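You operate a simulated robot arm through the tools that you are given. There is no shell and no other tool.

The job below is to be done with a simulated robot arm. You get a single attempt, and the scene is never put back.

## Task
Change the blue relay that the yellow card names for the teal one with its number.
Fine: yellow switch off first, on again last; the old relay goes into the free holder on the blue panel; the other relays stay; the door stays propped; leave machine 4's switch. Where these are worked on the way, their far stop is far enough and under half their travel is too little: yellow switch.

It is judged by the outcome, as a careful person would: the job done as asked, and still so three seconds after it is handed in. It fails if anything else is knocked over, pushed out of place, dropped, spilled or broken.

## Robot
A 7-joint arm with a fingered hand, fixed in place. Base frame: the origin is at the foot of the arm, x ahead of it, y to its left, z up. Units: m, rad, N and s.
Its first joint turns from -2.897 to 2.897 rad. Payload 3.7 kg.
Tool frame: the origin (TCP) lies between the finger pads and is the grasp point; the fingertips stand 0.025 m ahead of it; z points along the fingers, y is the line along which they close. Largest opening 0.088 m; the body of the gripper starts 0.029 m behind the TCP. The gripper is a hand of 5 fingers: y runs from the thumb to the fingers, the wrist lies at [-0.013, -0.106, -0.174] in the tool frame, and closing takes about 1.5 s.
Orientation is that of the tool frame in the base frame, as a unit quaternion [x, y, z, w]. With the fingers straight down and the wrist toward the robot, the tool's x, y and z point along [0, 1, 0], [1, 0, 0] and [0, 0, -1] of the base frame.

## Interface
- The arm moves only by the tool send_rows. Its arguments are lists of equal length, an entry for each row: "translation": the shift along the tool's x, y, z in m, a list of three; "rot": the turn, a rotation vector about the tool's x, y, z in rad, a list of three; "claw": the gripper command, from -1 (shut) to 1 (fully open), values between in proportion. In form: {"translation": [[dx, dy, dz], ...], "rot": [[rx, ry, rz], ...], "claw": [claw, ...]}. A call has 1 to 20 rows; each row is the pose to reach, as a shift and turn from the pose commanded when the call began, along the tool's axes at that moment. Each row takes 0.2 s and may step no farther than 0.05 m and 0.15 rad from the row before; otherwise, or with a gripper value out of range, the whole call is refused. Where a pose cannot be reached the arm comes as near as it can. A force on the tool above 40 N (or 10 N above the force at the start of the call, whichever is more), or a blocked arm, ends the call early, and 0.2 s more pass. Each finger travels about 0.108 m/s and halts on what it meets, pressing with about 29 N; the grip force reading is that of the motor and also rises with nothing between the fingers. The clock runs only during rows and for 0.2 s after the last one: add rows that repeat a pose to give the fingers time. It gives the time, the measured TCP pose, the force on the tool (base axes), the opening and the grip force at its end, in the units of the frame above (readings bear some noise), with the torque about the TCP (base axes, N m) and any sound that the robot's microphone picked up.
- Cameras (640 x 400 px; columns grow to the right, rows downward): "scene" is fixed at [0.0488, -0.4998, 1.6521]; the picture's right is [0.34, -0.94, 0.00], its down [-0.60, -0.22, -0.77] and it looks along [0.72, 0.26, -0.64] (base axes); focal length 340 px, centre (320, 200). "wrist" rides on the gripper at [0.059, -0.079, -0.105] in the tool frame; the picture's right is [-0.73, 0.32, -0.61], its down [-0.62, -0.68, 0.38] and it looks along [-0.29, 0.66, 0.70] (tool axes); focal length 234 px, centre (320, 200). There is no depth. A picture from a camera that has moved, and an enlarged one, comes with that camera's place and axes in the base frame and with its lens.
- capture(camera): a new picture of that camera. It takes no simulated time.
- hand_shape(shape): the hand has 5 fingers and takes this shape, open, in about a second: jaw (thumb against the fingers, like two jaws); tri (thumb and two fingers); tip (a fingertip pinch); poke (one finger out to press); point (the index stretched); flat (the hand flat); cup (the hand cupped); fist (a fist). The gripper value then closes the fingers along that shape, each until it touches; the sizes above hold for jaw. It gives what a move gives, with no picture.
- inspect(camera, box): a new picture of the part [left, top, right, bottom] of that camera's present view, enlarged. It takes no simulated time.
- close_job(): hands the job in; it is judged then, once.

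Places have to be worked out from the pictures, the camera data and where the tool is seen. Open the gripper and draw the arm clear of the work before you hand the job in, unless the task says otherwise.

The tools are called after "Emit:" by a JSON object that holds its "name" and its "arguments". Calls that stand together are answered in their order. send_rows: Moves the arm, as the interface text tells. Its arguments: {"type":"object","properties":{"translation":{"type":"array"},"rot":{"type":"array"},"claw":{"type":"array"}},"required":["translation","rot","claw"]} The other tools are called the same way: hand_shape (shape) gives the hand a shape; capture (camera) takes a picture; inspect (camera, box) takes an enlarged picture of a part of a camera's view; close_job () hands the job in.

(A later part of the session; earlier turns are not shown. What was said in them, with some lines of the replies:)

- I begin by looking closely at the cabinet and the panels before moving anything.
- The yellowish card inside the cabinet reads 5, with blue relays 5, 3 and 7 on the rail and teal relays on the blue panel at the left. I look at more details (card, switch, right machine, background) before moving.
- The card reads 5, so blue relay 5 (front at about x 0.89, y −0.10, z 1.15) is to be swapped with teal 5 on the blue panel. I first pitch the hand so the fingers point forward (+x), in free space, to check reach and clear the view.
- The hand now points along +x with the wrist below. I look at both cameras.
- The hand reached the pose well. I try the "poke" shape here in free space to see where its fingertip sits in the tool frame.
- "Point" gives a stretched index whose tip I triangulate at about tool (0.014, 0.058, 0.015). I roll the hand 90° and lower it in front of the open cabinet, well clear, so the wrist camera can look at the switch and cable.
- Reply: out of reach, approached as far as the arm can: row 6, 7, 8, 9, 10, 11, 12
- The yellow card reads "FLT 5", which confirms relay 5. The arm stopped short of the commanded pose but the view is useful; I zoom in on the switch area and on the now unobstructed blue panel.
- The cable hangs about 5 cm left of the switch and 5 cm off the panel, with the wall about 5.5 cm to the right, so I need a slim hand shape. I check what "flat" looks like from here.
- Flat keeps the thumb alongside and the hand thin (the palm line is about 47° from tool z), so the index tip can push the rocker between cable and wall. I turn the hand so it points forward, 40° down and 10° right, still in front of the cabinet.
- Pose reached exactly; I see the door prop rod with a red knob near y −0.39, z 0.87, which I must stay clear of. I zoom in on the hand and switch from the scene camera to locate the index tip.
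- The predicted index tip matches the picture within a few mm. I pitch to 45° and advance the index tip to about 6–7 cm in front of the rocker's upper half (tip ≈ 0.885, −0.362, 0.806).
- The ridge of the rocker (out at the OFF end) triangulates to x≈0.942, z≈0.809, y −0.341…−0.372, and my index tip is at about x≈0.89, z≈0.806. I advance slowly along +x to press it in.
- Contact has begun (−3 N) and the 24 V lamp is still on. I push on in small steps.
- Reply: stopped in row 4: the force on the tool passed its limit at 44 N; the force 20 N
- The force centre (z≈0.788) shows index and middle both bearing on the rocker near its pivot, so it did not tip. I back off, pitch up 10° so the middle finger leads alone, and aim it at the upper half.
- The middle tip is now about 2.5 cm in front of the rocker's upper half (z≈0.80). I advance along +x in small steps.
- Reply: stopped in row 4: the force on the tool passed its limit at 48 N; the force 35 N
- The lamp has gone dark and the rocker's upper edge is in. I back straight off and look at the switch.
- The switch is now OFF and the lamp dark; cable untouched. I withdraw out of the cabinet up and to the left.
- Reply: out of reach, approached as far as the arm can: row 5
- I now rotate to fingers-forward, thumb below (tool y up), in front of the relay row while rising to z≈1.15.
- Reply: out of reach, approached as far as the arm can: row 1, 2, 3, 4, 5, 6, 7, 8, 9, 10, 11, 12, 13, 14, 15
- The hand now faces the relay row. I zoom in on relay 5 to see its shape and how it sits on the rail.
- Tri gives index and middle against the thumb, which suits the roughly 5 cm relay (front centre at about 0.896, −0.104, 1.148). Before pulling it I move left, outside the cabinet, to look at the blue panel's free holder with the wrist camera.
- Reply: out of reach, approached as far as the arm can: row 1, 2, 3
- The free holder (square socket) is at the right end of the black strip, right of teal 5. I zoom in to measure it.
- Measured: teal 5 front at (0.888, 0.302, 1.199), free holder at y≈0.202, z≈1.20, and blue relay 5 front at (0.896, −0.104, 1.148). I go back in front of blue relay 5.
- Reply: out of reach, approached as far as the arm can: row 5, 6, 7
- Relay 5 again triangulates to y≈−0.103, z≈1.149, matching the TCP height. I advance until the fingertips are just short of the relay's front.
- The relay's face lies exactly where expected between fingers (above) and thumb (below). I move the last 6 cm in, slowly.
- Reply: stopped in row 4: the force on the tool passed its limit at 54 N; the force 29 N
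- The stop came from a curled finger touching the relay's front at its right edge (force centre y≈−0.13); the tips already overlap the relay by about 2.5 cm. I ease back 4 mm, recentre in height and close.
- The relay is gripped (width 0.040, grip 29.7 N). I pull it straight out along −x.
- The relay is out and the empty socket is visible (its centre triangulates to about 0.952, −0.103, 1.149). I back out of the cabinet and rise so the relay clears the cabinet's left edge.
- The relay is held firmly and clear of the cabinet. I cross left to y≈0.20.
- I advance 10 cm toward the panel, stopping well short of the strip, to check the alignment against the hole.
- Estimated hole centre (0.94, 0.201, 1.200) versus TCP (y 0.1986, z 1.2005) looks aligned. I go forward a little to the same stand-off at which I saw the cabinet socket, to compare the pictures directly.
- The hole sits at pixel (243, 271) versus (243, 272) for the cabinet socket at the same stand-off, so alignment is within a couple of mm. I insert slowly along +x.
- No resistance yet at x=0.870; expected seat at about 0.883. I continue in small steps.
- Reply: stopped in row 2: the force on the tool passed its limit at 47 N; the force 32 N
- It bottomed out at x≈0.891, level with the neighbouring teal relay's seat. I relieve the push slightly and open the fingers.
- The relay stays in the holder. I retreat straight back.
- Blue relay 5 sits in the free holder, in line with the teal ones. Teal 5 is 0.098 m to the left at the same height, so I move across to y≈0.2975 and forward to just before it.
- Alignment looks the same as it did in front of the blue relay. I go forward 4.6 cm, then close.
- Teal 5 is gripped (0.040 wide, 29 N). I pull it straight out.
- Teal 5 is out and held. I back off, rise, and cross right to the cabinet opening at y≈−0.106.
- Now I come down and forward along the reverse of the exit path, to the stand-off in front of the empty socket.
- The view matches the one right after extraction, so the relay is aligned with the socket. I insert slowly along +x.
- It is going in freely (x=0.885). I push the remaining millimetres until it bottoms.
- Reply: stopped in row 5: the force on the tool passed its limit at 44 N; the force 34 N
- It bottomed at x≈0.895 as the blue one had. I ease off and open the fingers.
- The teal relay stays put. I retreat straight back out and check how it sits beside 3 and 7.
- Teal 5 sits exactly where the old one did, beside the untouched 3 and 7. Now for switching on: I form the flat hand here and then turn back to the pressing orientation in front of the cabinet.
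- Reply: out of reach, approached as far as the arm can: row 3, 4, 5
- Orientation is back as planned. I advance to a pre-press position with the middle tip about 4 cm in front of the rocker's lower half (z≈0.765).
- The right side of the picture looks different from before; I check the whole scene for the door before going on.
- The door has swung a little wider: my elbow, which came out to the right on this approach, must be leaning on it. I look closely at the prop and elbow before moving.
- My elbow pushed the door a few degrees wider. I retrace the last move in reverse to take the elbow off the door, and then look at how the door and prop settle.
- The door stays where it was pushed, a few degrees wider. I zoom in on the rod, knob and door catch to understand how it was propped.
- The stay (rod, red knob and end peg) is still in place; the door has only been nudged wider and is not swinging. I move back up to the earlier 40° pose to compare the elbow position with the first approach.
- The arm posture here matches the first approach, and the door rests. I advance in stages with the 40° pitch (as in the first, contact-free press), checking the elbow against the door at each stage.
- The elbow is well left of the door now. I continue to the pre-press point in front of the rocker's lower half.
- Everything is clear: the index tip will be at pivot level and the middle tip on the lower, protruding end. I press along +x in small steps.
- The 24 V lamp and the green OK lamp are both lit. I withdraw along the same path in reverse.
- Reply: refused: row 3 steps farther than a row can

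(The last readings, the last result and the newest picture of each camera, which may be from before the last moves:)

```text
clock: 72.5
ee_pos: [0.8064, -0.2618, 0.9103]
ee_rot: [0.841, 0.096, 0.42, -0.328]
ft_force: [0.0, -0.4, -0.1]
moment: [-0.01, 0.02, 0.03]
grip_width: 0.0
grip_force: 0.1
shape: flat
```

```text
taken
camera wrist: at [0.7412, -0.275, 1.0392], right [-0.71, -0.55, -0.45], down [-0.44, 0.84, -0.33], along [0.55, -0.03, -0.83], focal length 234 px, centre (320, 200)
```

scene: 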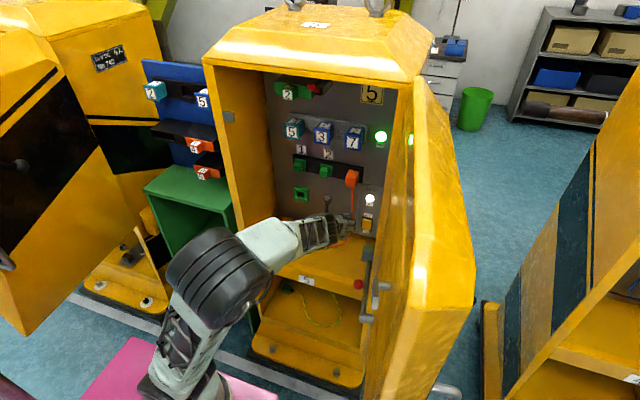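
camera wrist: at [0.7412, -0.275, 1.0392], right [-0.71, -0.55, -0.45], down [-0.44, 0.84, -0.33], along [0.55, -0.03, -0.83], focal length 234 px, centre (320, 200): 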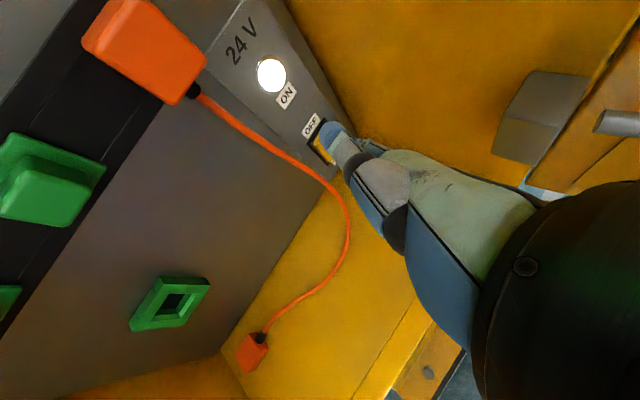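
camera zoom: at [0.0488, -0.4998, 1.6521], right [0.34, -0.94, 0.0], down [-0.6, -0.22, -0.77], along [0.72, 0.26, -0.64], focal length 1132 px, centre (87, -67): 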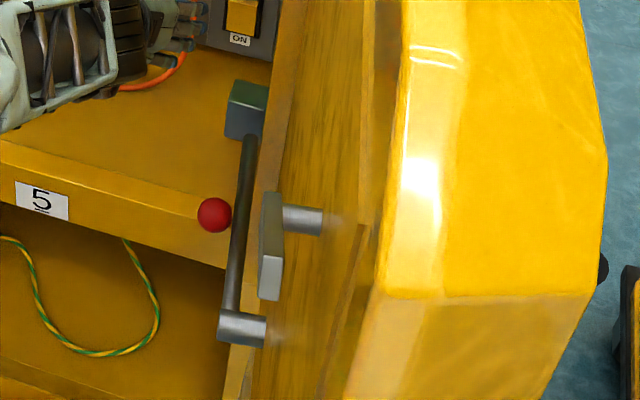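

The relays, lamps and switch are all right. I now withdraw clear of the cabinet (back and up, rolling the hand) so I can look at the door and its stay properly.

Emit:
{"name": "send_rows", "arguments": {"translation": [[-0.0079, -0.024, -0.0258], [-0.0159, -0.048, -0.0517], [-0.0238, -0.072, -0.0775], [-0.0317, -0.096, -0.1033]], "rot": [[0, 0, 0], [0, 0, 0], [0, 0, 0], [0, 0, 0]], "claw": [1, 1, 1, 1]}}

Emit:
{"name": "send_rows", "arguments": {"translation": [[0.0096, -0.0236, -0.0232], [0.0192, -0.0472, -0.0464], [0.0288, -0.0708, -0.0697], [0.0384, -0.0944, -0.0929], [0.048, -0.118, -0.1161], [0.0576, -0.1416, -0.1393], [0.0672, -0.1652, -0.1625], [0.0768, -0.1888, -0.1857], [0.0864, -0.2124, -0.209], [0.096, -0.236, -0.2322], [0.1056, -0.2596, -0.2554], [0.1152, -0.2832, -0.2786]], "rot": [[0, -0.0957, -0.0893], [0, -0.1915, -0.1785], [0, -0.2872, -0.2678], [0, -0.383, -0.3571], [0, -0.4787, -0.4464], [0, -0.5745, -0.5356], [0, -0.6702, -0.6249], [0, -0.7659, -0.7142], [0, -0.8617, -0.8035], [0, -0.9574, -0.8927], [0, -1.0532, -0.982], [0, -1.1489, -1.0713]], "claw": [1, 1, 1, 1, 1, 1, 1, 1, 1, 1, 1, 1]}}

Emit:
{"name": "capture", "arguments": {"camera": "scene"}}

Emit:
{"name": "capture", "arguments": {"camera": "wrist"}}

```text
clock: 73.5
ee_pos: [0.6776, -0.2494, 0.9745]
ee_rot: [0.841, 0.096, 0.42, -0.326]
ft_force: [-0.4, 0.8, 0.0]
moment: [0.01, -0.03, 0.0]
grip_width: 0.0003
grip_force: 0.0
shape: flat
```

```text
clock: 76.1
ee_pos: [0.4462, -0.2221, 1.3187]
ee_rot: [0.765, 0.643, 0.019, 0.022]
ft_force: [0.1, -0.3, -0.2]
moment: [0.01, 0.02, 0.02]
grip_width: 0.0
grip_force: 0.1
shape: flat
```

```text
taken
```

scene: 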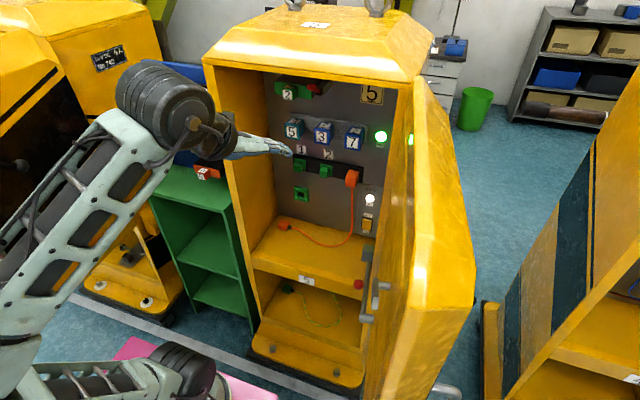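

```text
taken
camera wrist: at [0.3732, -0.1504, 1.4194], right [0.16, -0.77, 0.62], down [-0.76, -0.5, -0.42], along [0.64, -0.4, -0.66], focal length 234 px, centre (320, 200)
```

wrist: 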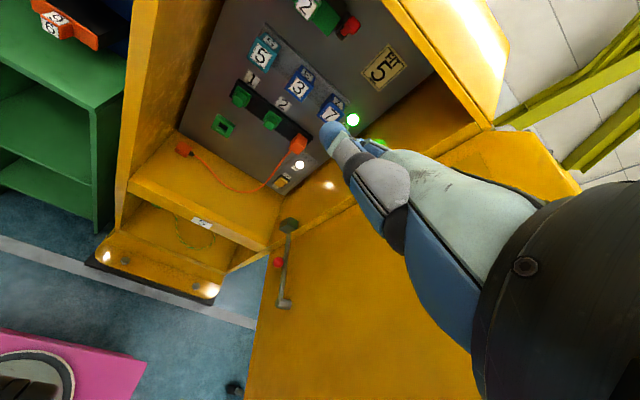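

Emit:
{"name": "inspect", "arguments": {"camera": "wrist", "box": [225, 190, 345, 330]}}

Emit:
{"name": "inspect", "arguments": {"camera": "scene", "box": [340, 230, 420, 340]}}

Emit:
{"name": "inspect", "arguments": {"camera": "wrist", "box": [200, 190, 480, 400]}}

```text
2.86 times, centred on (285, 260) of wrist
camera zoom: at [0.3732, -0.1504, 1.4194], right [0.16, -0.77, 0.62], down [-0.76, -0.5, -0.42], along [0.64, -0.4, -0.66], focal length 669 px, centre (420, 29)
```

zoom: 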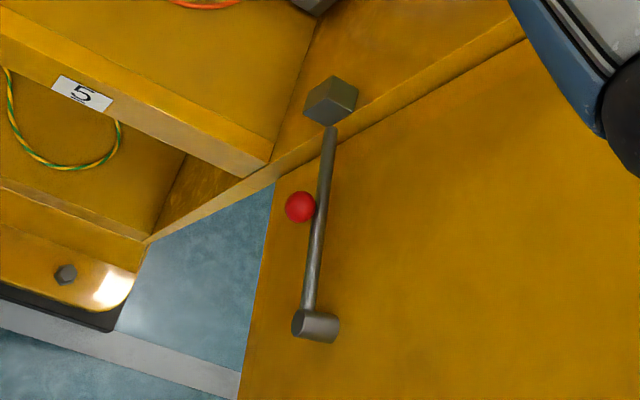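

```text
3.64 times, centred on (380, 285) of scene
camera zoom: at [0.0488, -0.4998, 1.6521], right [0.34, -0.94, 0.0], down [-0.6, -0.22, -0.77], along [0.72, 0.26, -0.64], focal length 1235 px, centre (102, -109)
```

zoom: 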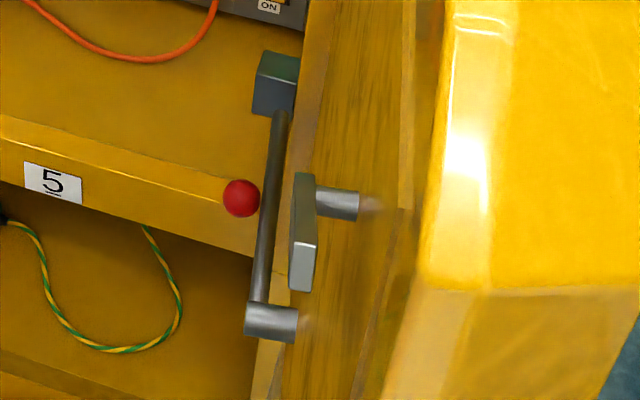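

```text
1.90 times, centred on (340, 295) of wrist
camera zoom: at [0.3732, -0.1504, 1.4194], right [0.16, -0.77, 0.62], down [-0.76, -0.5, -0.42], along [0.64, -0.4, -0.66], focal length 446 px, centre (282, 19)
```

zoom: 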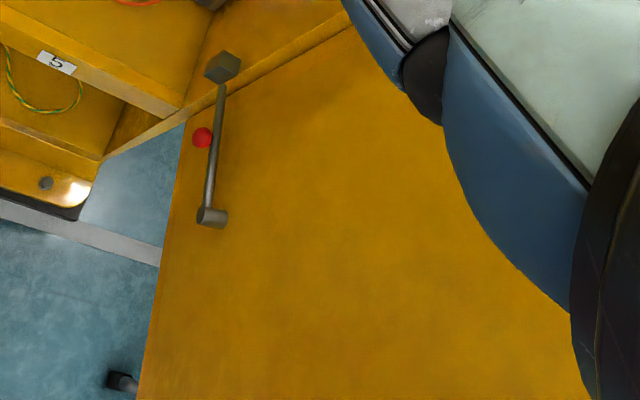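

From here the stay rod, knob and peg look intact, and the door is only a few degrees wider than at the start. I turn the hand in free space so the wrist camera can see the door's inner side and measure it.

Emit:
{"name": "send_rows", "arguments": {"translation": [[0.0092, -0.0051, -0.0103], [0.0183, -0.0102, -0.0206], [0.0275, -0.0152, -0.0309], [0.0366, -0.0203, -0.0412], [0.0458, -0.0254, -0.0515]], "rot": [[0, 0, 0.12], [0, 0, 0.24], [0, 0, 0.36], [0, 0, 0.48], [0, 0, 0.6]], "claw": [1, 1, 1, 1, 1]}}

Emit:
{"name": "capture", "arguments": {"camera": "wrist"}}

Emit:
{"name": "capture", "arguments": {"camera": "scene"}}

```text
clock: 77.3
ee_pos: [0.4267, -0.1728, 1.3679]
ee_rot: [0.922, 0.387, 0.025, 0.014]
ft_force: [0.2, -0.9, 0.7]
moment: [0.02, 0.02, 0.03]
grip_width: 0.0001
grip_force: 0.1
shape: flat
```

```text
taken
camera wrist: at [0.4059, -0.0746, 1.4713], right [-0.31, -0.74, 0.59], down [-0.9, 0.03, -0.44], along [0.31, -0.67, -0.68], focal length 234 px, centre (320, 200)
```

wrist: 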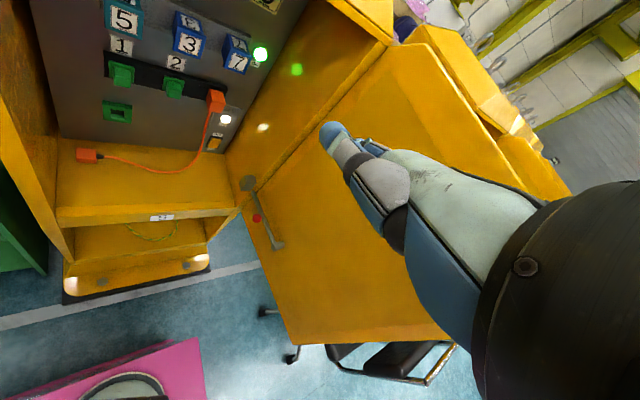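

```text
taken
```

scene: 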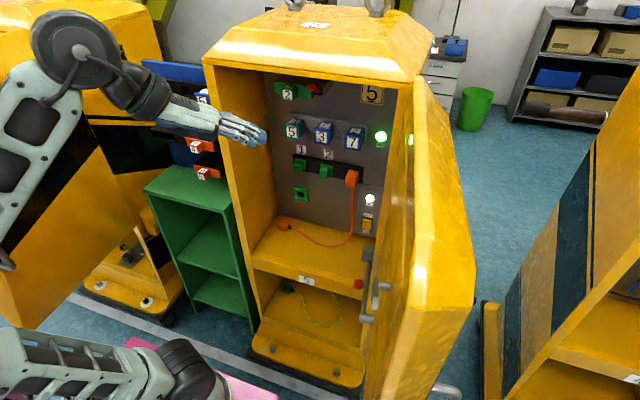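

Emit:
{"name": "inspect", "arguments": {"camera": "wrist", "box": [220, 160, 320, 270]}}

Emit:
{"name": "inspect", "arguments": {"camera": "wrist", "box": [240, 250, 470, 400]}}

Emit:
{"name": "inspect", "arguments": {"camera": "scene", "box": [355, 235, 395, 290]}}

```text
3.64 times, centred on (270, 215) of wrist
camera zoom: at [0.4059, -0.0746, 1.4713], right [-0.31, -0.74, 0.59], down [-0.9, 0.03, -0.44], along [0.31, -0.67, -0.68], focal length 852 px, centre (502, 146)
```

zoom: 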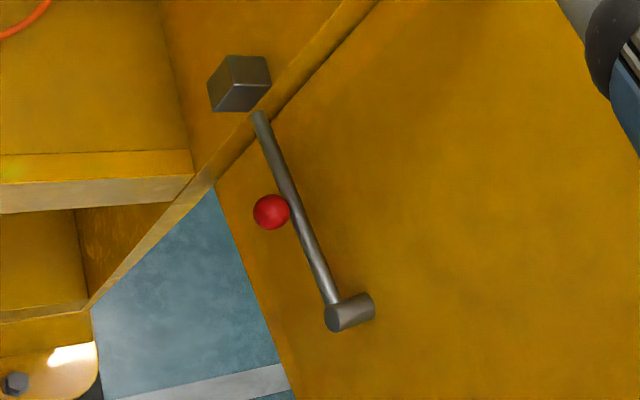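

```text
2.67 times, centred on (355, 325) of wrist
camera zoom: at [0.4059, -0.0746, 1.4713], right [-0.31, -0.74, 0.59], down [-0.9, 0.03, -0.44], along [0.31, -0.67, -0.68], focal length 624 px, centre (227, -133)
```

zoom: 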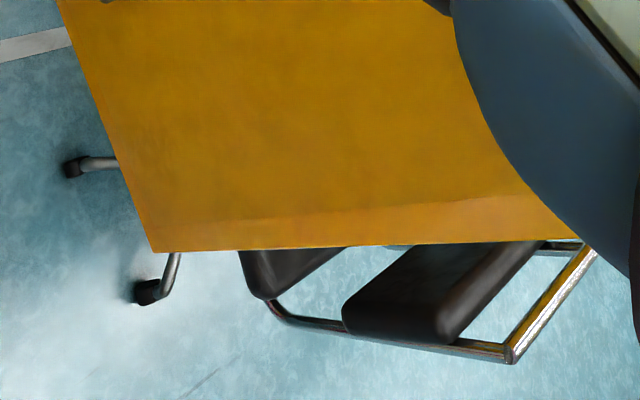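

```text
7.27 times, centred on (375, 262) of scene
camera zoom: at [0.0488, -0.4998, 1.6521], right [0.34, -0.94, 0.0], down [-0.6, -0.22, -0.77], along [0.72, 0.26, -0.64], focal length 2470 px, centre (-80, -254)
```

zoom: 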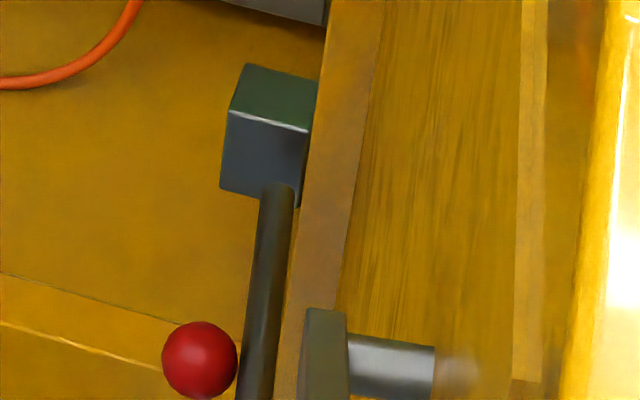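

The measured door shift is only about 4° wider, with the stay rod, knob and keeper block all in place, so the door is still propped; trying to grab it would risk more than it gains. I move the arm back to near its starting pose, well clear, and check everything once more.

Emit:
{"name": "send_rows", "arguments": {"translation": [[0, 0, -0.01], [0, 0, -0.02], [0, 0, -0.03], [0, 0, -0.04], [0, 0, -0.04]], "rot": [[0, 0, -0.11], [0, 0, -0.22], [0, 0, -0.33], [0, 0, -0.44], [0, 0, -0.55]], "claw": [1, 1, 1, 1, 1]}}

Emit:
{"name": "hand_shape", "arguments": {"shape": "jaw"}}

Emit:
{"name": "capture", "arguments": {"camera": "scene"}}

Emit:
{"name": "inspect", "arguments": {"camera": "scene", "box": [260, 70, 420, 250]}}

Emit:
{"name": "capture", "arguments": {"camera": "wrist"}}

```text
clock: 78.5
ee_pos: [0.4257, -0.1714, 1.4081]
ee_rot: [0.781, 0.624, 0.02, 0.02]
ft_force: [0.6, 0.2, -0.3]
moment: [0.0, 0.0, 0.03]
grip_width: 0.0
grip_force: 0.1
shape: flat
```

```text
clock: 79.4
ee_pos: [0.4259, -0.1735, 1.4075]
ee_rot: [0.782, 0.623, 0.02, 0.021]
ft_force: [0.4, 0.1, -0.3]
moment: [-0.06, 0.02, 0.0]
grip_width: 0.0878
grip_force: 0.0
shape: jaw
```

```text
taken
```

scene: 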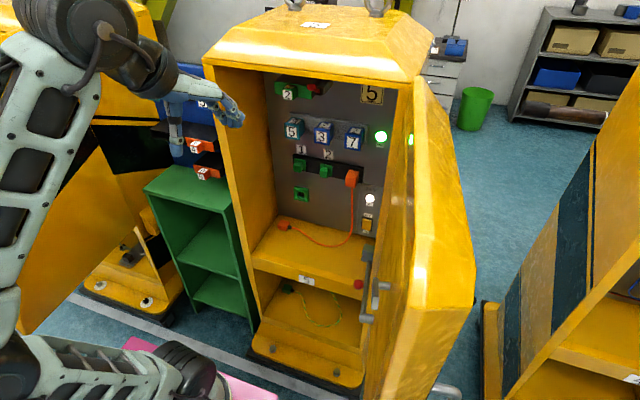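

```text
2.22 times, centred on (340, 160) of scene
camera zoom: at [0.0488, -0.4998, 1.6521], right [0.34, -0.94, 0.0], down [-0.6, -0.22, -0.77], along [0.72, 0.26, -0.64], focal length 755 px, centre (276, 289)
```

zoom: 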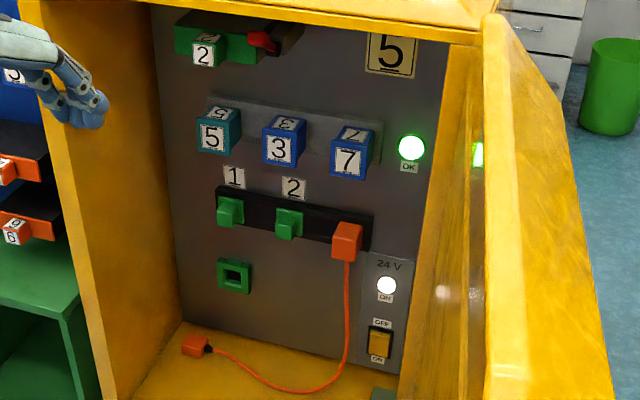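

```text
taken
camera wrist: at [0.3556, -0.0972, 1.5083], right [0.12, -0.78, 0.62], down [-0.78, -0.46, -0.43], along [0.61, -0.43, -0.66], focal length 234 px, centre (320, 200)
```

wrist: 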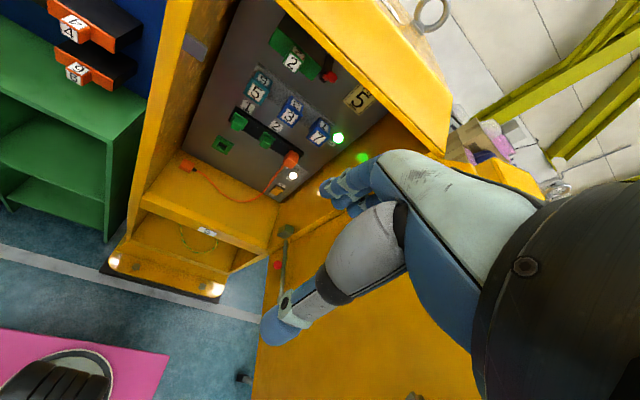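

Teal 5 is in the socket, and blue 5 is in the free holder. The 24 V and OK lamps are lit, the other relays and machine 4's switch are untouched, the door is still open on its stay, and the arm is clear with the hand open. I hand the job in.

Emit:
{"name": "close_job", "arguments": {}}

```text
The job is handed in.
```

I swapped relay 5 and handed the job in, but my elbow pushed the door about 4° wider along the way, and I left it there.

- **Relay swap:** The yellow card reads "FLT 5". Teal 5 is now in the cabinet socket, and the old blue 5 is in the free holder on the blue panel.
- **Switch:** The yellow switch went off first and on last. The 24 V lamp and the green OK lamp are both lit.
- **Left alone:** I did not touch the other relays or machine 4's switch. The orange cable looks as it did at the start.
- **Door:** My elbow touched it on the first try at switching back on, so I backed off and pressed the switch from a different angle. The door is still open, and its stay looks in place. I did not push it back, because that risked knocking the stay loose.

The hand is open and the arm is back near its starting pose, clear of the cabinet.
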